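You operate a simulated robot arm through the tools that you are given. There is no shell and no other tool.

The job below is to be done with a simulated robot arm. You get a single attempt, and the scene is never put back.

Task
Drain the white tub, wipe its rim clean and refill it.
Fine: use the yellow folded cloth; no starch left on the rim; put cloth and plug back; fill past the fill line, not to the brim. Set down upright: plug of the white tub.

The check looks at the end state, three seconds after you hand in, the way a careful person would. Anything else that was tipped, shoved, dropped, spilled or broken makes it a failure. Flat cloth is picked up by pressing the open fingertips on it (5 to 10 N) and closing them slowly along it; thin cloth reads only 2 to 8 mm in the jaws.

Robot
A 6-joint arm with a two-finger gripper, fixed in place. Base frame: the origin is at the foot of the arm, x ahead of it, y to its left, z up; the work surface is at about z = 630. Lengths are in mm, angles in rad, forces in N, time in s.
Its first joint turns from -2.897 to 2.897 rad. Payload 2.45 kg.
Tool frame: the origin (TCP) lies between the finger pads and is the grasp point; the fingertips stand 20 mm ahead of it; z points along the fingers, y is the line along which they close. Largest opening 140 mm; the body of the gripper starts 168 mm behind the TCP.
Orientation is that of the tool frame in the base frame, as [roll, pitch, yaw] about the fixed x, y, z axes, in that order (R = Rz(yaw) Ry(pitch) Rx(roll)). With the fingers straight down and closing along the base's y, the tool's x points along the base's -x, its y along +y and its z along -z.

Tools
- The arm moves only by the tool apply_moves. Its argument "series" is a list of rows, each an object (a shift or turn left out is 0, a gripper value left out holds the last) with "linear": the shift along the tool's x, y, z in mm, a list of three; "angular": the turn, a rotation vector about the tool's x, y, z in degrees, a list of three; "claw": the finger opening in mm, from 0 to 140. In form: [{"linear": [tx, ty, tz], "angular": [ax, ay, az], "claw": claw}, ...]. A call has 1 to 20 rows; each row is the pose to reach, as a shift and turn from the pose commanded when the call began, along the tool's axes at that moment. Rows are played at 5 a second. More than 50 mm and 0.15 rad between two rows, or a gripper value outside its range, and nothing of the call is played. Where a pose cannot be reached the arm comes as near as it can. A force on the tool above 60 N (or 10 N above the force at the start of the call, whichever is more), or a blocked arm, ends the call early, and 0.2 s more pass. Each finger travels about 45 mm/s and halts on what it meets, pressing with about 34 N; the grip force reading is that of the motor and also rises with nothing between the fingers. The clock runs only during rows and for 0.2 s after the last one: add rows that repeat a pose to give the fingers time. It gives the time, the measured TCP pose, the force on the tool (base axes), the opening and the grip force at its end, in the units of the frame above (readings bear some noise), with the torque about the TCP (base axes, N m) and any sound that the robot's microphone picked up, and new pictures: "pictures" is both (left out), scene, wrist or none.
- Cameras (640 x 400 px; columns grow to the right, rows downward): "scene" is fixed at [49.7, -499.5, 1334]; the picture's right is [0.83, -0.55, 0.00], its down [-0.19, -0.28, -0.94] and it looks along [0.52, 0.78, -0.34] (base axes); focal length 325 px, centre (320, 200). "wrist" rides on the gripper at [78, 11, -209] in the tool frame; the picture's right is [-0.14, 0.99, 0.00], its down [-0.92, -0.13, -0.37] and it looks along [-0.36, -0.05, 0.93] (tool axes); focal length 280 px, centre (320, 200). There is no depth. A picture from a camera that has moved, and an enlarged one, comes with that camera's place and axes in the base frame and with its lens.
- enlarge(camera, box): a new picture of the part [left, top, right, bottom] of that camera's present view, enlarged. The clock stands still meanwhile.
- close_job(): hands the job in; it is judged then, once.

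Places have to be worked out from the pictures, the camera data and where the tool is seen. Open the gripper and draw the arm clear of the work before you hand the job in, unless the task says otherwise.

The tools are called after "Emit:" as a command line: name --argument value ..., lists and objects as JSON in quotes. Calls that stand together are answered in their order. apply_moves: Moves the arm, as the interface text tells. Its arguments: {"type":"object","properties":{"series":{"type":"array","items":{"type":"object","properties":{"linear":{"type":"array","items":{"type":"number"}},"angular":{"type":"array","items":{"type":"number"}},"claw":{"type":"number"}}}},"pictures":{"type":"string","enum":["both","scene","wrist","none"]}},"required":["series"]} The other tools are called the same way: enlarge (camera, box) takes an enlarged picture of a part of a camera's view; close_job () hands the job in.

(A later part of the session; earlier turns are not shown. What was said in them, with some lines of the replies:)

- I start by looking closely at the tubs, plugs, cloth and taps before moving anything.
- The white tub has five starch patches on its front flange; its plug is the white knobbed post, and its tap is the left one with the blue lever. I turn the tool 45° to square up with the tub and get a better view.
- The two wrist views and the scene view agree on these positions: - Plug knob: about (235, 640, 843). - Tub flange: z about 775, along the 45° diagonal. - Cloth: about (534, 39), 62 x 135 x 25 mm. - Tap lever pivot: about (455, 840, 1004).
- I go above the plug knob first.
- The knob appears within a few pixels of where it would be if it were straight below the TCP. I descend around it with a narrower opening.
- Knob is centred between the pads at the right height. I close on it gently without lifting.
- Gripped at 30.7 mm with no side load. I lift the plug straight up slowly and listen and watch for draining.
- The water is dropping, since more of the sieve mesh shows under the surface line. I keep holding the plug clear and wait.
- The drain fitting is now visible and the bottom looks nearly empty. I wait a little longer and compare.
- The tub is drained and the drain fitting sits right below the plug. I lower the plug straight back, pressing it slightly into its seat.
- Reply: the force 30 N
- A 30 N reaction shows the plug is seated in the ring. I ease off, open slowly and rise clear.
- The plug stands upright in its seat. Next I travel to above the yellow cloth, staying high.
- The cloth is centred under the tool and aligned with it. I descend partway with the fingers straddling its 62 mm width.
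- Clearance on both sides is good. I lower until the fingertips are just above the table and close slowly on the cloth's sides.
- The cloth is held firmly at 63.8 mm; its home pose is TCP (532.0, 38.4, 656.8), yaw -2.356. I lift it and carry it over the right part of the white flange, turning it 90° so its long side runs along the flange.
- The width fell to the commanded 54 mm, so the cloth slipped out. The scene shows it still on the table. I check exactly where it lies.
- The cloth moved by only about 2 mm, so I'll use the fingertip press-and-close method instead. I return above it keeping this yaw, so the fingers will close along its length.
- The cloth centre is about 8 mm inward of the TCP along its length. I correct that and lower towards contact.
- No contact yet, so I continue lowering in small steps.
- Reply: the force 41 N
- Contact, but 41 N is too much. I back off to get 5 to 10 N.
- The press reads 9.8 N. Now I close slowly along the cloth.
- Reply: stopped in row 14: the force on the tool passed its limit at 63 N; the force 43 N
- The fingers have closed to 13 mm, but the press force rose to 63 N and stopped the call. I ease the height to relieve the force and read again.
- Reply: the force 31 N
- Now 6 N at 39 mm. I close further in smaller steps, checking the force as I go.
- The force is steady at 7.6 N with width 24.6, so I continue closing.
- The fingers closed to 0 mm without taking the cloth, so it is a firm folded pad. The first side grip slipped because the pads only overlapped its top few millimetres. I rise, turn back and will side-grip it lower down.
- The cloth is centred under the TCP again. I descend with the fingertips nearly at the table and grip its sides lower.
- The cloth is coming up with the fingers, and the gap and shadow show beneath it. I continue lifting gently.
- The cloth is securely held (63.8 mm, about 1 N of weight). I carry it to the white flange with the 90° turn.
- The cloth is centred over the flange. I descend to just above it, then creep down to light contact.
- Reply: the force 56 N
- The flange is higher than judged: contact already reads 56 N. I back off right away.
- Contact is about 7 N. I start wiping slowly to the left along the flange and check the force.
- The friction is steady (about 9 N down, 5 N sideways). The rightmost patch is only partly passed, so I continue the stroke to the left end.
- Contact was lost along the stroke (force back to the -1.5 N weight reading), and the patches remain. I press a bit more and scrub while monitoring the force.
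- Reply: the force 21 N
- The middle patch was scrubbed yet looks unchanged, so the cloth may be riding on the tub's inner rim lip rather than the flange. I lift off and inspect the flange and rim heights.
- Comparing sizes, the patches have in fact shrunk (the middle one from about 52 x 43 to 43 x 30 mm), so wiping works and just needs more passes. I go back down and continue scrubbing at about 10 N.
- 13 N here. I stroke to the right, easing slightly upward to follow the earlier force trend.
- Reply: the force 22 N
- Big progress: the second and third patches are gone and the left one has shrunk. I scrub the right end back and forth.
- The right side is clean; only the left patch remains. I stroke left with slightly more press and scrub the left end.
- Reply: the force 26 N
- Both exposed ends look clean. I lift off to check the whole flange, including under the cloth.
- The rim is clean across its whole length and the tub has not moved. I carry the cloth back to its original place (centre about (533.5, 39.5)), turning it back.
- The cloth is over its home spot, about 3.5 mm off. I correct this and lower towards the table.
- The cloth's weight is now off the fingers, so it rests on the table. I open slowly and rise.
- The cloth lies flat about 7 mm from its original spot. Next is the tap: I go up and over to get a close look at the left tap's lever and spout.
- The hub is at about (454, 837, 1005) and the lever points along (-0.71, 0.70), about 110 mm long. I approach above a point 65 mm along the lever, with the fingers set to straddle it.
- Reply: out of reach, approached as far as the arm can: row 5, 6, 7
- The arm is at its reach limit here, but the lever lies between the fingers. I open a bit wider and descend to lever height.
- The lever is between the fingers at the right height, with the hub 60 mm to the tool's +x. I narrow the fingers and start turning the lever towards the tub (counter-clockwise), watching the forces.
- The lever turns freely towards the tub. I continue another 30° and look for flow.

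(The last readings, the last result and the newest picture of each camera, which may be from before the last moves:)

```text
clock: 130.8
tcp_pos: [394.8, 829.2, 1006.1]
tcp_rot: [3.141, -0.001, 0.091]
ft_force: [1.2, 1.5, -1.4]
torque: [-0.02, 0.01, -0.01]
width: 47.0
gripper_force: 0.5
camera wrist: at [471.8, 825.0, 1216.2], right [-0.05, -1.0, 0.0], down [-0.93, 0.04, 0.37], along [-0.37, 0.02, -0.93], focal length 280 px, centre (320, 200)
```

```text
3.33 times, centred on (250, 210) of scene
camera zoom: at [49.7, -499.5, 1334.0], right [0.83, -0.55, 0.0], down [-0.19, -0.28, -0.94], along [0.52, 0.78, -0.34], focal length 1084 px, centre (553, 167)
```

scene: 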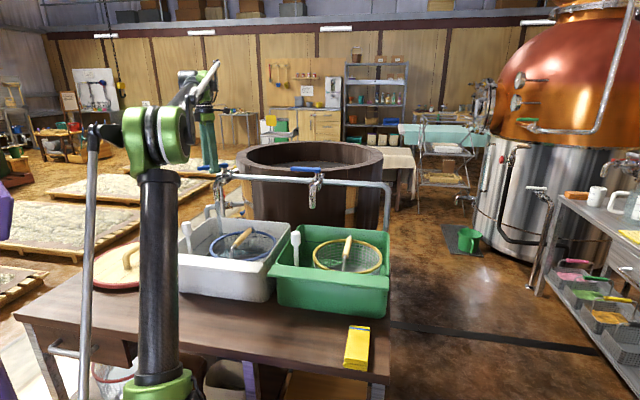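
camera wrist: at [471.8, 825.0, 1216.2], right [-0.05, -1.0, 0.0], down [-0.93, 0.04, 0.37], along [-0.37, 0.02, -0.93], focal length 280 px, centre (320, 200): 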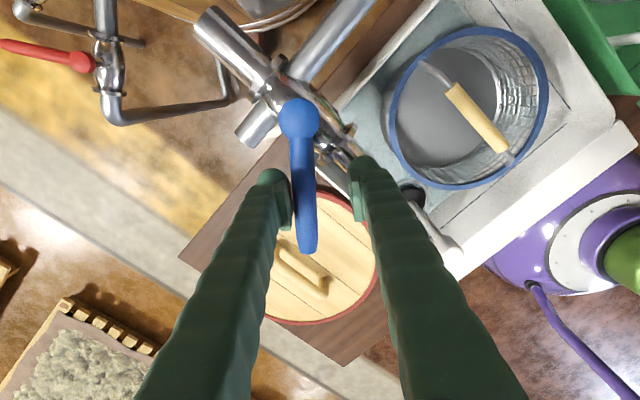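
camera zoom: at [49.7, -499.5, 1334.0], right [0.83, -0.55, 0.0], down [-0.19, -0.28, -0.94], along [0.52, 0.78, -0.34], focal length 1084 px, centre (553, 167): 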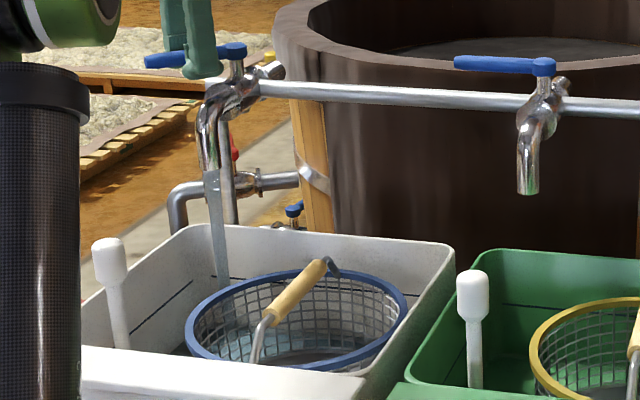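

Water is flowing into the tub. I hold the lever here and watch the level rise.

Emit:
apply_moves --series '[{}, {}, {}, {}, {}, {}, {}, {}, {}, {}]' --pictures "scene"

Emit:
enlarge --camera "scene" --box '[170, 190, 290, 270]'

Emit:
enlarge --camera "wrist" --box '[320, 0, 640, 280]'

```text
clock: 133.0
tcp_pos: [396.0, 829.2, 1007.8]
tcp_rot: [-3.141, 0.0, 0.089]
ft_force: [-0.2, 0.4, 0.1]
torque: [0.01, 0.01, 0.05]
width: 46.3
gripper_force: 0.2
```

scene: 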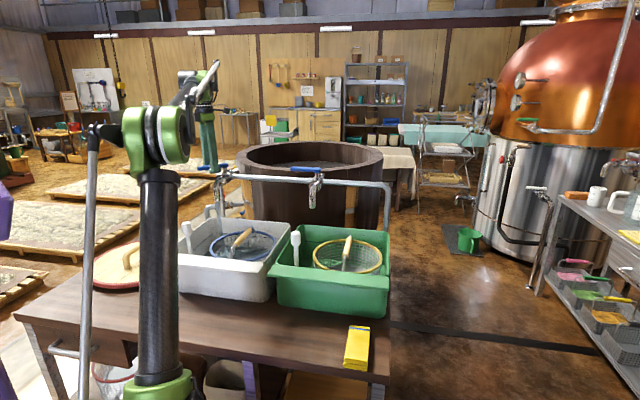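

```text
5.00 times, centred on (230, 230) of scene
camera zoom: at [49.7, -499.5, 1334.0], right [0.83, -0.55, 0.0], down [-0.19, -0.28, -0.94], along [0.52, 0.78, -0.34], focal length 1626 px, centre (770, 50)
```

zoom: 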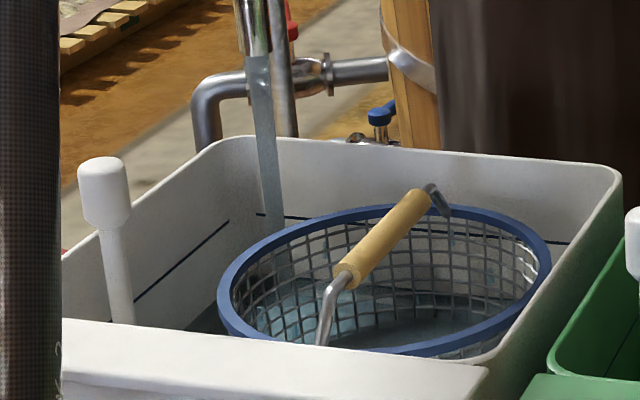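

```text
1.43 times, centred on (480, 140) of wrist
camera zoom: at [471.6, 824.9, 1216.2], right [-0.05, -1.0, 0.0], down [-0.93, 0.04, 0.37], along [-0.37, 0.02, -0.93], focal length 401 px, centre (91, 286)
```

zoom: 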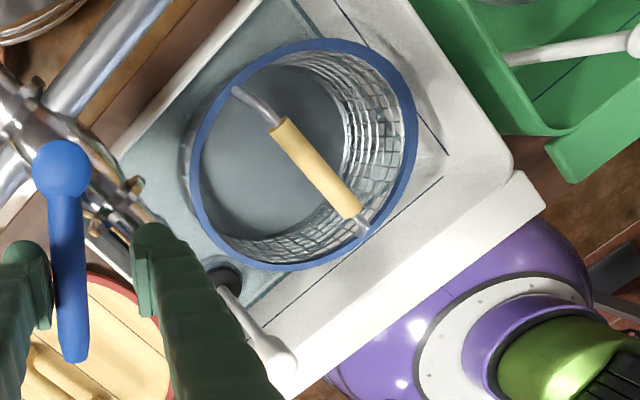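

The level is rising steadily. I wait further in short intervals.

Emit:
apply_moves --series '[{}, {}, {}, {}, {}, {}, {}, {}, {}, {}, {}, {}, {}, {}, {}]' --pictures "none"

Emit:
enlarge --camera "scene" --box '[170, 190, 290, 270]'

Emit:
enlarge --camera "wrist" --box '[320, 0, 640, 280]'

```text
clock: 136.2
tcp_pos: [393.7, 828.6, 1007.7]
tcp_rot: [-3.141, 0.0, 0.088]
ft_force: [-0.3, 0.3, -0.8]
torque: [0.0, -0.01, -0.01]
width: 46.2
gripper_force: 0.0
```

```text
5.00 times, centred on (230, 230) of scene
camera zoom: at [49.7, -499.5, 1334.0], right [0.83, -0.55, 0.0], down [-0.19, -0.28, -0.94], along [0.52, 0.78, -0.34], focal length 1626 px, centre (770, 50)
```

zoom: 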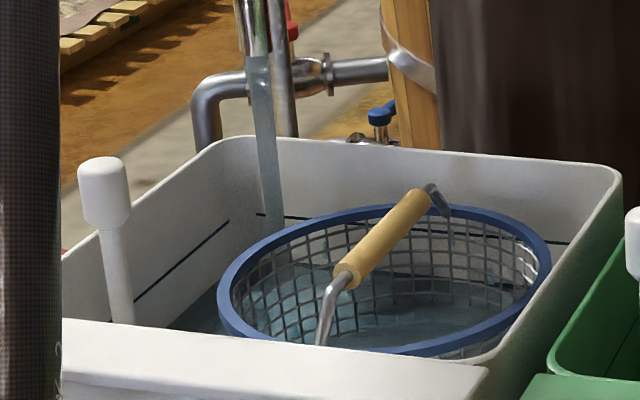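

```text
1.43 times, centred on (480, 140) of wrist
camera zoom: at [471.6, 824.9, 1216.2], right [-0.05, -1.0, 0.0], down [-0.93, 0.04, 0.37], along [-0.37, 0.02, -0.93], focal length 401 px, centre (91, 286)
```

zoom: 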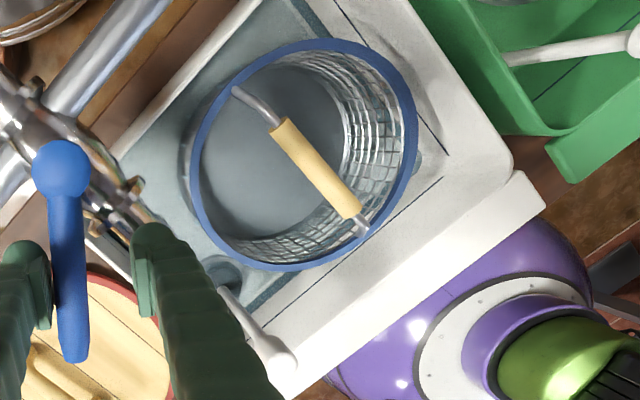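

Rising about 4 mm/s, with roughly 45 mm left to the fill line (the line is about 70 mm below the rim, so the margin is ample). I wait on.

Emit:
apply_moves --series '[{}, {}, {}, {}, {}, {}, {}, {}, {}, {}, {}, {}, {}, {}, {}, {}, {}, {}, {}, {}]' --pictures "none"

Emit:
apply_moves --series '[{}, {}, {}, {}, {}, {}, {}, {}, {}, {}]' --pictures "none"

Emit:
enlarge --camera "scene" --box '[170, 190, 290, 270]'

Emit:
enlarge --camera "wrist" --box '[320, 0, 640, 280]'

```text
clock: 140.4
tcp_pos: [393.5, 828.9, 1007.5]
tcp_rot: [3.141, 0.0, 0.089]
ft_force: [-0.1, 1.2, -0.5]
torque: [0.0, -0.04, 0.02]
width: 46.1
gripper_force: 0.0
```

```text
clock: 142.6
tcp_pos: [393.9, 830.1, 1007.1]
tcp_rot: [-3.141, 0.0, 0.087]
ft_force: [-0.8, 0.8, 0.5]
torque: [0.03, -0.02, 0.0]
width: 46.1
gripper_force: 0.0
```

```text
5.00 times, centred on (230, 230) of scene
camera zoom: at [49.7, -499.5, 1334.0], right [0.83, -0.55, 0.0], down [-0.19, -0.28, -0.94], along [0.52, 0.78, -0.34], focal length 1626 px, centre (770, 50)
```

zoom: 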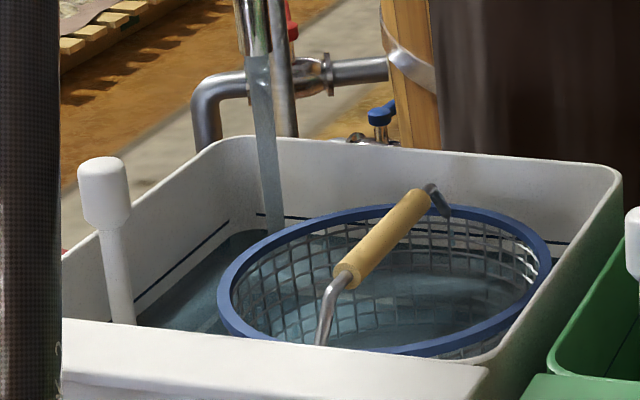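

```text
1.43 times, centred on (480, 140) of wrist
camera zoom: at [471.6, 824.9, 1216.2], right [-0.05, -1.0, 0.0], down [-0.93, 0.04, 0.37], along [-0.37, 0.02, -0.93], focal length 401 px, centre (91, 286)
```

zoom: 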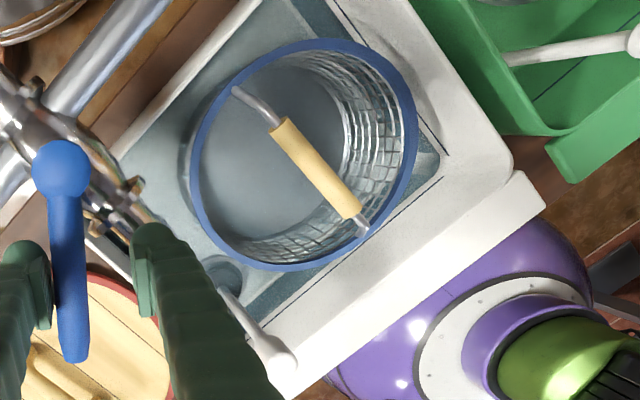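

The water is now just below the line. I wait 4 more seconds.

Emit:
apply_moves --series '[{}, {}, {}, {}, {}, {}, {}, {}, {}, {}, {}, {}, {}, {}, {}, {}, {}, {}]' --pictures "none"

Emit:
enlarge --camera "scene" --box '[170, 190, 290, 270]'

Emit:
enlarge --camera "wrist" --box '[320, 0, 640, 280]'

```text
clock: 146.4
tcp_pos: [393.8, 829.0, 1008.2]
tcp_rot: [-3.141, -0.001, 0.088]
ft_force: [-0.4, -0.3, -0.2]
torque: [0.01, -0.03, 0.02]
width: 46.2
gripper_force: 0.1
```

```text
5.00 times, centred on (230, 230) of scene
camera zoom: at [49.7, -499.5, 1334.0], right [0.83, -0.55, 0.0], down [-0.19, -0.28, -0.94], along [0.52, 0.78, -0.34], focal length 1626 px, centre (770, 50)
```

zoom: 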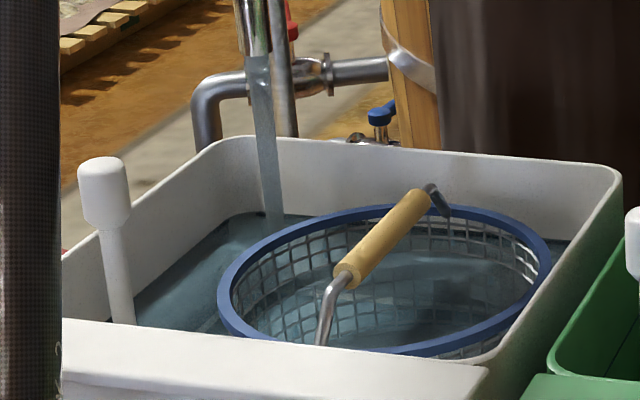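

```text
1.43 times, centred on (480, 140) of wrist
camera zoom: at [471.6, 824.9, 1216.2], right [-0.05, -1.0, 0.0], down [-0.93, 0.04, 0.37], along [-0.37, 0.02, -0.93], focal length 401 px, centre (91, 286)
```

zoom: 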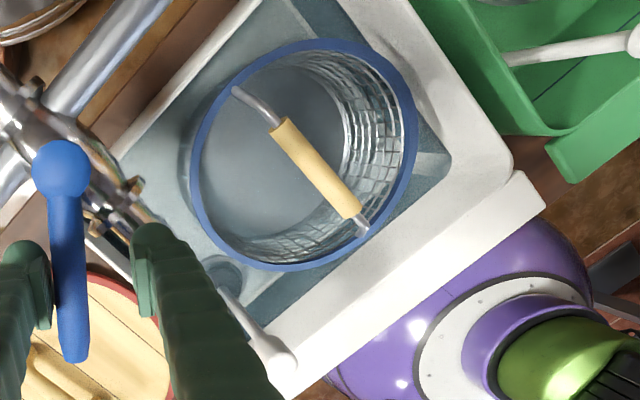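

The line is now submerged. After one more second I recentre on the lever nearer its hub and turn it back to closed.

Emit:
apply_moves --series '[{}, {}, {}, {}, {"linear": [6, -5, 0], "angular": [0, 0, 2.5], "claw": 38}, {"linear": [12.2, -9.7, 0], "angular": [0, 0, 5], "claw": 30}, {"linear": [12.2, -9.7, 0], "angular": [0, 0, 5], "claw": 24}, {"linear": [12.7, -13.8, 0], "angular": [0, 0, 10]}, {"linear": [13.6, -17.9, 0], "angular": [0, 0, 15]}, {"linear": [14.9, -21.9, 0], "angular": [0, 0, 20]}, {"linear": [16.5, -25.8, 0], "angular": [0, 0, 25]}, {"linear": [18.4, -29.5, 0], "angular": [0, 0, 30]}, {"linear": [20.7, -33, 0], "angular": [0, 0, 35]}, {"linear": [23.2, -36.4, 0], "angular": [0, 0, 40]}, {"linear": [26.1, -39.4, 0], "angular": [0, 0, 45]}, {"linear": [29.1, -42.3, 0], "angular": [0, 0, 50]}, {"linear": [29.1, -42.3, 0], "angular": [0, 0, 50]}]'

Emit:
enlarge --camera "scene" --box '[170, 150, 290, 270]'

Emit:
enlarge --camera "wrist" --box '[200, 60, 440, 260]'

```text
clock: 150.0
tcp_pos: [418.2, 872.9, 1006.6]
tcp_rot: [-3.14, 0.0, -0.784]
ft_force: [-3.7, -0.3, -0.3]
torque: [0.02, 0.06, 0.05]
width: 26.0
gripper_force: 1.1
camera wrist: at [465.7, 810.9, 1215.6], right [-0.8, -0.6, 0.0], down [-0.56, 0.74, 0.37], along [-0.22, 0.29, -0.93], focal length 280 px, centre (320, 200)
```

scene: 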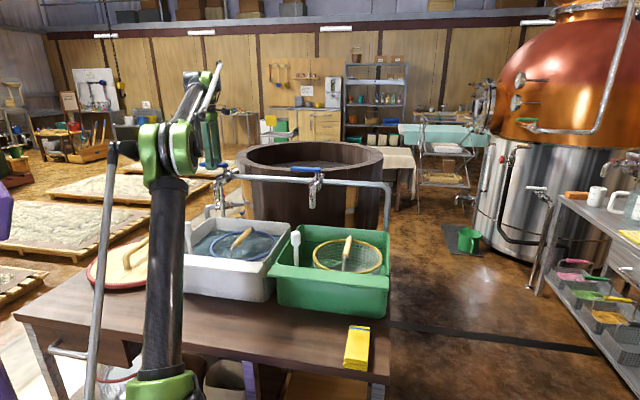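
wrist: 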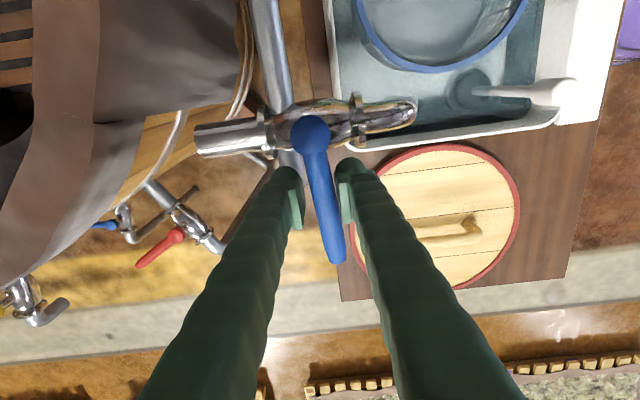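

```text
3.33 times, centred on (230, 210) of scene
camera zoom: at [49.7, -499.5, 1334.0], right [0.83, -0.55, 0.0], down [-0.19, -0.28, -0.94], along [0.52, 0.78, -0.34], focal length 1084 px, centre (620, 167)
```

zoom: 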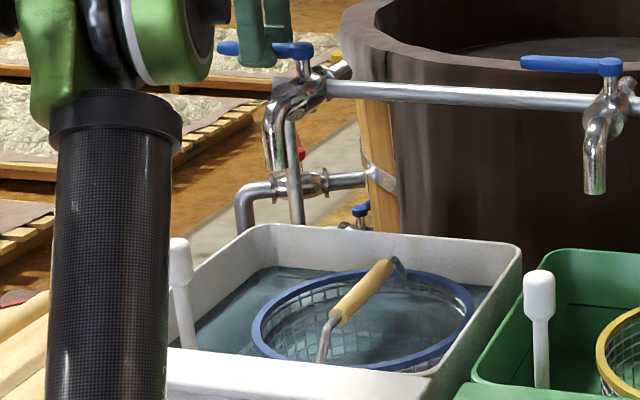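

```text
2.00 times, centred on (320, 160) of wrist
camera zoom: at [465.7, 810.9, 1215.6], right [-0.8, -0.6, 0.0], down [-0.56, 0.74, 0.37], along [-0.22, 0.29, -0.93], focal length 561 px, centre (320, 280)
```

zoom: 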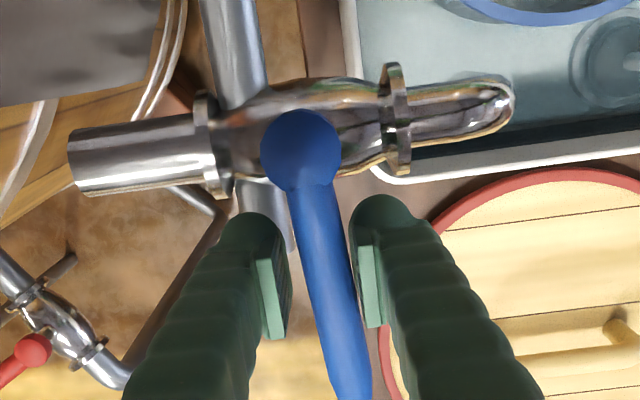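

The stream has stopped and the lever is about 3° short of its original position. I push it the last few degrees gently.

Emit:
apply_moves --series '[{"linear": [0.1, -2, 0], "angular": [0, 0, 2.5]}, {"linear": [0.2, -4.2, 0], "angular": [0, 0, 5]}, {"linear": [0.2, -4.2, 0], "angular": [0, 0, 5]}]'

Emit:
enlarge --camera "scene" --box '[190, 150, 270, 240]'

Emit:
enlarge --camera "wrist" --box '[200, 60, 440, 260]'

```text
clock: 150.8
tcp_pos: [420.8, 876.7, 1006.6]
tcp_rot: [-3.141, 0.0, -0.87]
ft_force: [-4.7, -1.8, 0.0]
torque: [0.04, 0.0, 0.06]
width: 26.6
gripper_force: 2.4
camera wrist: at [462.9, 809.3, 1215.7], right [-0.85, -0.53, 0.0], down [-0.5, 0.79, 0.37], along [-0.2, 0.31, -0.93], focal length 280 px, centre (320, 200)
```

scene: 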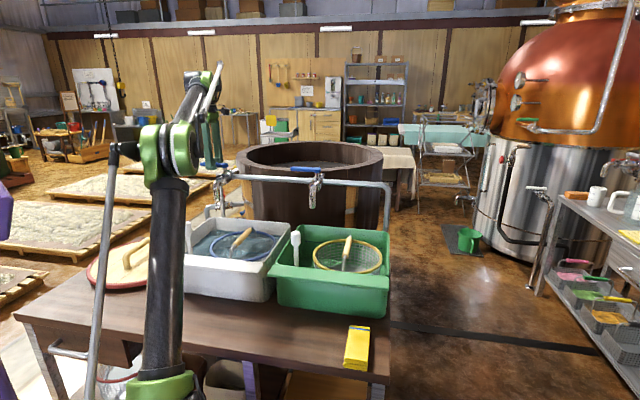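
wrist: 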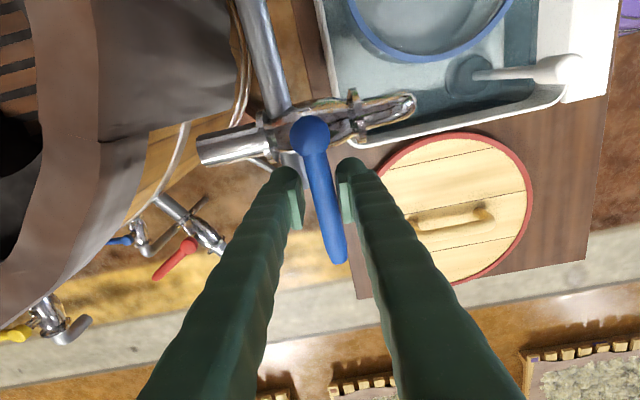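

```text
4.44 times, centred on (230, 195) of scene
camera zoom: at [49.7, -499.5, 1334.0], right [0.83, -0.55, 0.0], down [-0.19, -0.28, -0.94], along [0.52, 0.78, -0.34], focal length 1446 px, centre (720, 222)
```

zoom: 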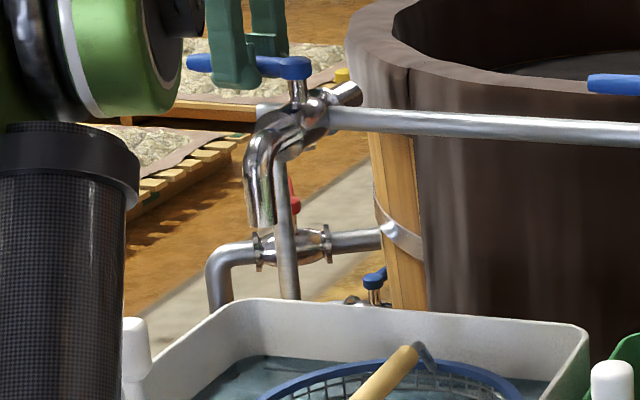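

```text
2.00 times, centred on (320, 160) of wrist
camera zoom: at [462.9, 809.3, 1215.7], right [-0.85, -0.53, 0.0], down [-0.5, 0.79, 0.37], along [-0.2, 0.31, -0.93], focal length 561 px, centre (320, 280)
```

zoom: 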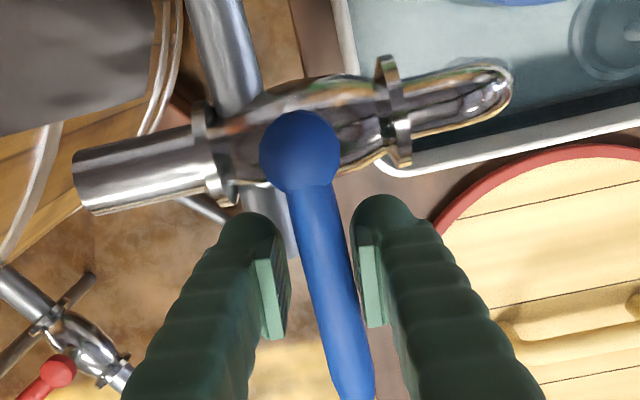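

The lever is perpendicular to the tap body again, as at the start, and no stream is visible. I open the fingers around it and rise straight up.

Emit:
apply_moves --series '[{"claw": 32}, {"claw": 40}, {"claw": 48}, {"claw": 52}, {"linear": [0, 0, -20]}, {"linear": [0, 0, -55]}, {"linear": [0, 0, -95]}, {"linear": [0, 25, -125]}, {"linear": [0, 60, -145]}, {"linear": [0, 100, -160]}, {"linear": [0, 140, -160]}, {"linear": [0, 180, -160]}, {"linear": [0, 180, -160]}]'

Emit:
enlarge --camera "scene" --box '[160, 150, 290, 290]'

Emit:
enlarge --camera "wrist" --box '[160, 0, 480, 200]'

```text
clock: 153.6
tcp_pos: [283.7, 757.7, 1166.5]
tcp_rot: [-3.141, 0.0, -0.869]
ft_force: [0.2, 0.1, 0.8]
torque: [-0.01, 0.01, -0.02]
width: 51.9
gripper_force: 0.1
out of reach, approached as far as the arm can: row 8
camera wrist: at [325.5, 690.1, 1375.3], right [-0.85, -0.53, 0.0], down [-0.5, 0.79, 0.37], along [-0.2, 0.31, -0.93], focal length 280 px, centre (320, 200)
```

scene: 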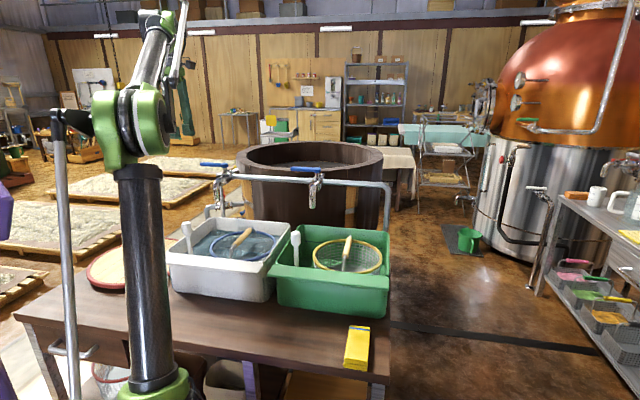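
wrist: 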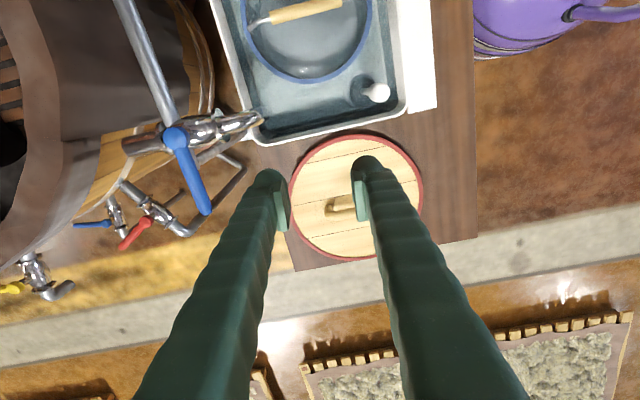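

```text
2.86 times, centred on (225, 220) of scene
camera zoom: at [49.7, -499.5, 1334.0], right [0.83, -0.55, 0.0], down [-0.19, -0.28, -0.94], along [0.52, 0.78, -0.34], focal length 929 px, centre (591, 143)
```

zoom: 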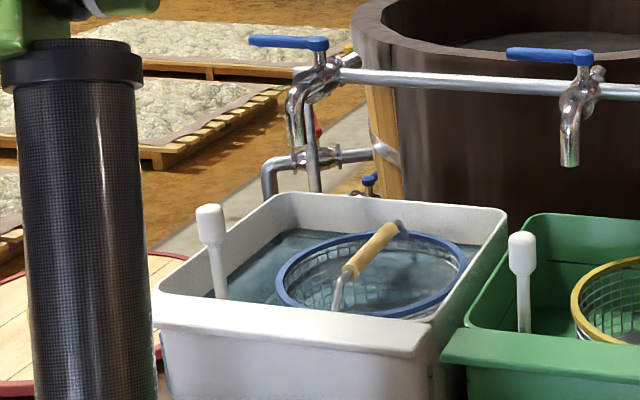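

```text
2.00 times, centred on (320, 100) of wrist
camera zoom: at [325.5, 690.1, 1375.3], right [-0.85, -0.53, 0.0], down [-0.5, 0.79, 0.37], along [-0.2, 0.31, -0.93], focal length 561 px, centre (320, 400)
```

zoom: 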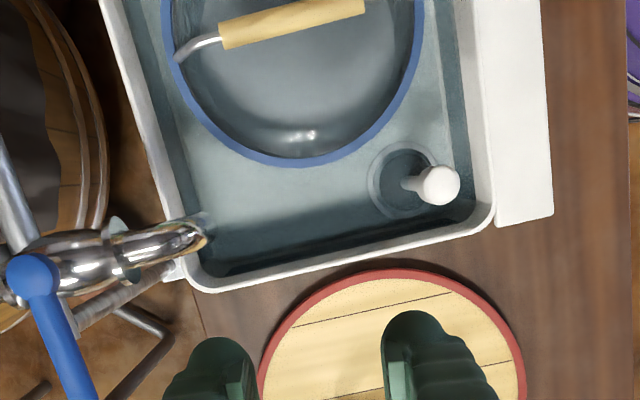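

The tub is refilled and the tap is closed. I draw the arm back to near its start pose, open the gripper, and check that the level holds.

Emit:
apply_moves --series '[{"linear": [0, 30, -20], "claw": 80}, {"linear": [0, 60, -40], "claw": 100}, {"linear": [0, 100, -60], "claw": 120}, {"linear": [0, 140, -80], "claw": 140}, {"linear": [0, 180, -100]}, {"linear": [0, 180, -100]}, {"linear": [0, 180, -100]}, {"linear": [0, 180, -100]}, {"linear": [0, 180, -100]}, {"linear": [0, 180, -100]}, {"linear": [0, 180, -100]}, {"linear": [0, 180, -100]}]'

Emit:
enlarge --camera "scene" --box '[160, 190, 290, 290]'

Emit:
enlarge --camera "scene" --box '[190, 150, 270, 240]'

Emit:
enlarge --camera "wrist" --box '[200, 0, 480, 200]'

```text
clock: 156.2
tcp_pos: [144.4, 644.0, 1266.6]
tcp_rot: [3.14, 0.001, -0.871]
ft_force: [0.8, 0.4, -0.4]
torque: [0.01, -0.01, 0.03]
width: 139.9
gripper_force: 0.1
camera wrist: at [186.0, 575.9, 1474.8], right [-0.85, -0.53, 0.0], down [-0.5, 0.79, 0.37], along [-0.2, 0.31, -0.93], focal length 280 px, centre (320, 200)
```

scene: 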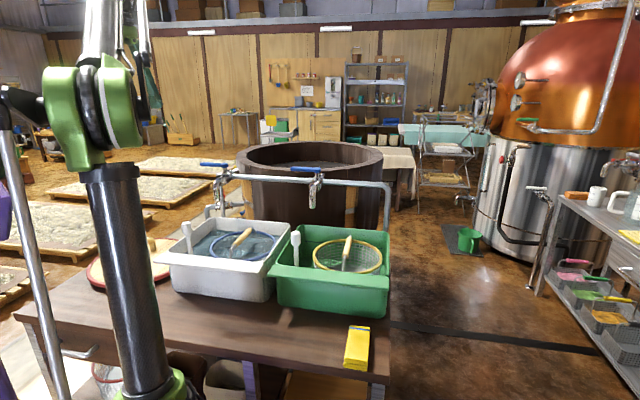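
wrist: 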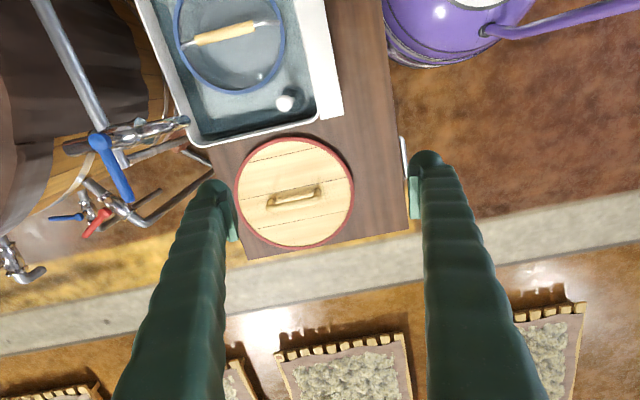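

```text
4.00 times, centred on (225, 240) of scene
camera zoom: at [49.7, -499.5, 1334.0], right [0.83, -0.55, 0.0], down [-0.19, -0.28, -0.94], along [0.52, 0.78, -0.34], focal length 1301 px, centre (700, 40)
```

zoom: 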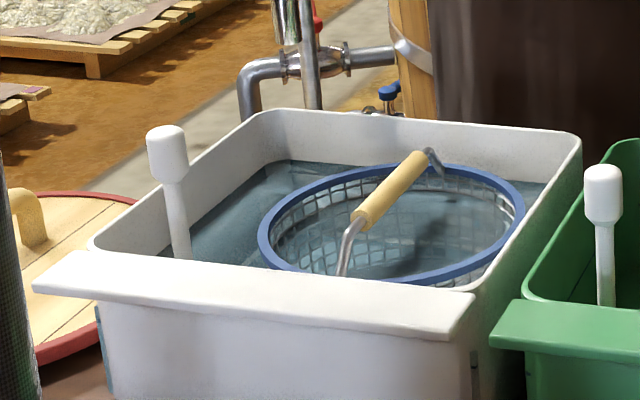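

```text
4.44 times, centred on (230, 195) of scene
camera zoom: at [49.7, -499.5, 1334.0], right [0.83, -0.55, 0.0], down [-0.19, -0.28, -0.94], along [0.52, 0.78, -0.34], focal length 1446 px, centre (720, 222)
```

zoom: 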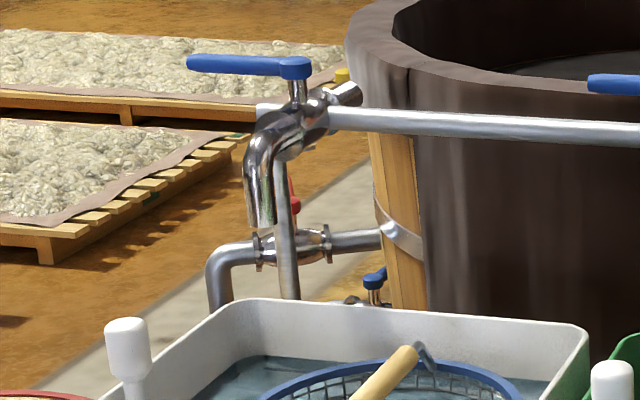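

```text
2.00 times, centred on (340, 100) of wrist
camera zoom: at [186.0, 575.9, 1474.8], right [-0.85, -0.53, 0.0], down [-0.5, 0.79, 0.37], along [-0.2, 0.31, -0.93], focal length 561 px, centre (280, 400)
```

zoom: 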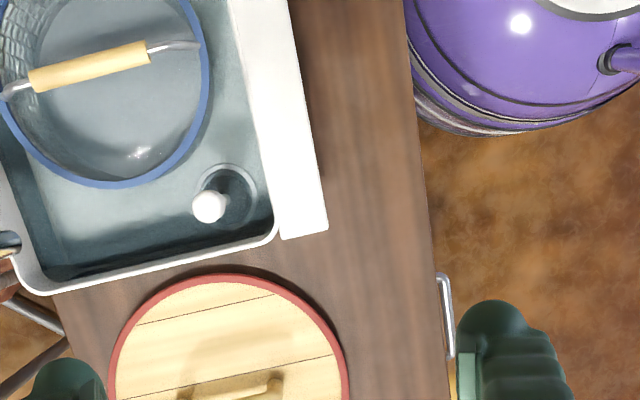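

The level holds and the rim is clean. I check the outside of the tub and the cloth once more for any spill.

Emit:
enlarge --camera "scene" --box '[150, 245, 300, 320]'

Emit:
enlarge --camera "scene" --box '[240, 300, 400, 400]'

Emit:
enlarge --camera "scene" --box '[170, 205, 230, 260]'

```text
4.27 times, centred on (225, 282) of scene
camera zoom: at [49.7, -499.5, 1334.0], right [0.83, -0.55, 0.0], down [-0.19, -0.28, -0.94], along [0.52, 0.78, -0.34], focal length 1388 px, centre (725, -152)
```

zoom: 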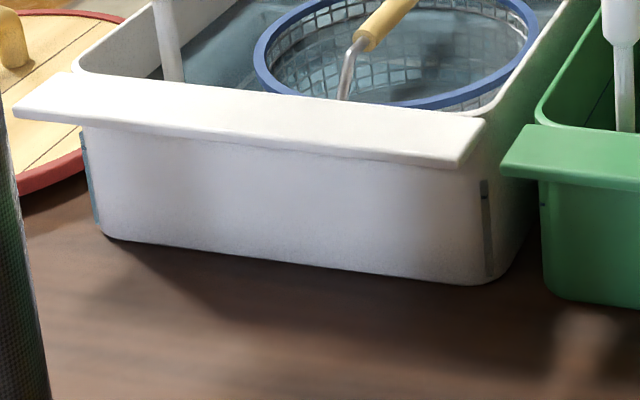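

```text
4.00 times, centred on (320, 350) of scene
camera zoom: at [49.7, -499.5, 1334.0], right [0.83, -0.55, 0.0], down [-0.19, -0.28, -0.94], along [0.52, 0.78, -0.34], focal length 1301 px, centre (320, -400)
```

zoom: 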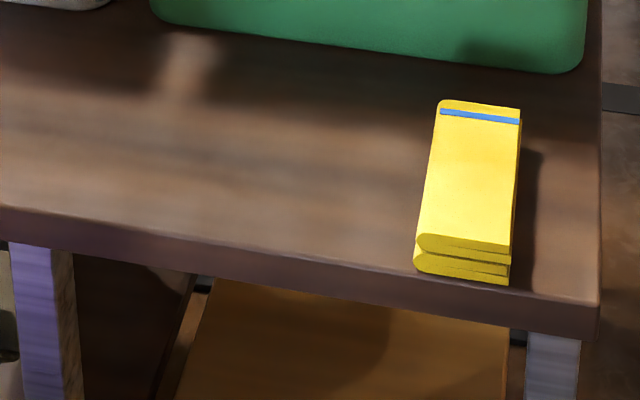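

```text
7.27 times, centred on (200, 232) of scene
camera zoom: at [49.7, -499.5, 1334.0], right [0.83, -0.55, 0.0], down [-0.19, -0.28, -0.94], along [0.52, 0.78, -0.34], focal length 2365 px, centre (1193, -36)
```

zoom: 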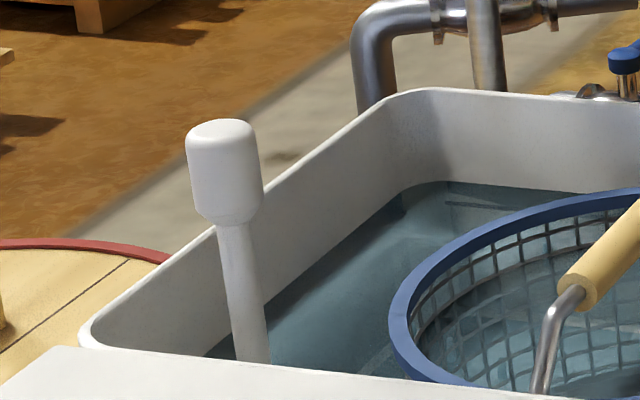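

The plug is upright in its drain, the rim is clean and the water stands past the fill line, well below the brim. The tap is closed, the cloth is back in place and the arm is clear with the gripper open, so I hand in the job.

Emit:
close_job

```text
The job is handed in.
```

I drained the white tub, wiped its rim clean with the yellow cloth and refilled it. The job is handed in. I don't have the check's verdict.

- **Water:** the level is past the fill line, well below the brim, and held steady after I closed the tap. I saw no spill.
- **Rim:** all five starch patches are gone along the whole flange.
- **Plug:** it is upright in the drain and firmly seated.
- **Cloth:** it is back on the table, flat and folded, about 7 mm from its original spot. I left that rather than risk nudging it.
- **Slips on the way:** the cloth slipped out of the first grip and was pushed a few millimetres along the table while I tried again. Pressing it on the rim briefly reached about 56 N. The scene camera shows the tub and sieve where they were.

The arm is drawn clear of the work with the gripper open.
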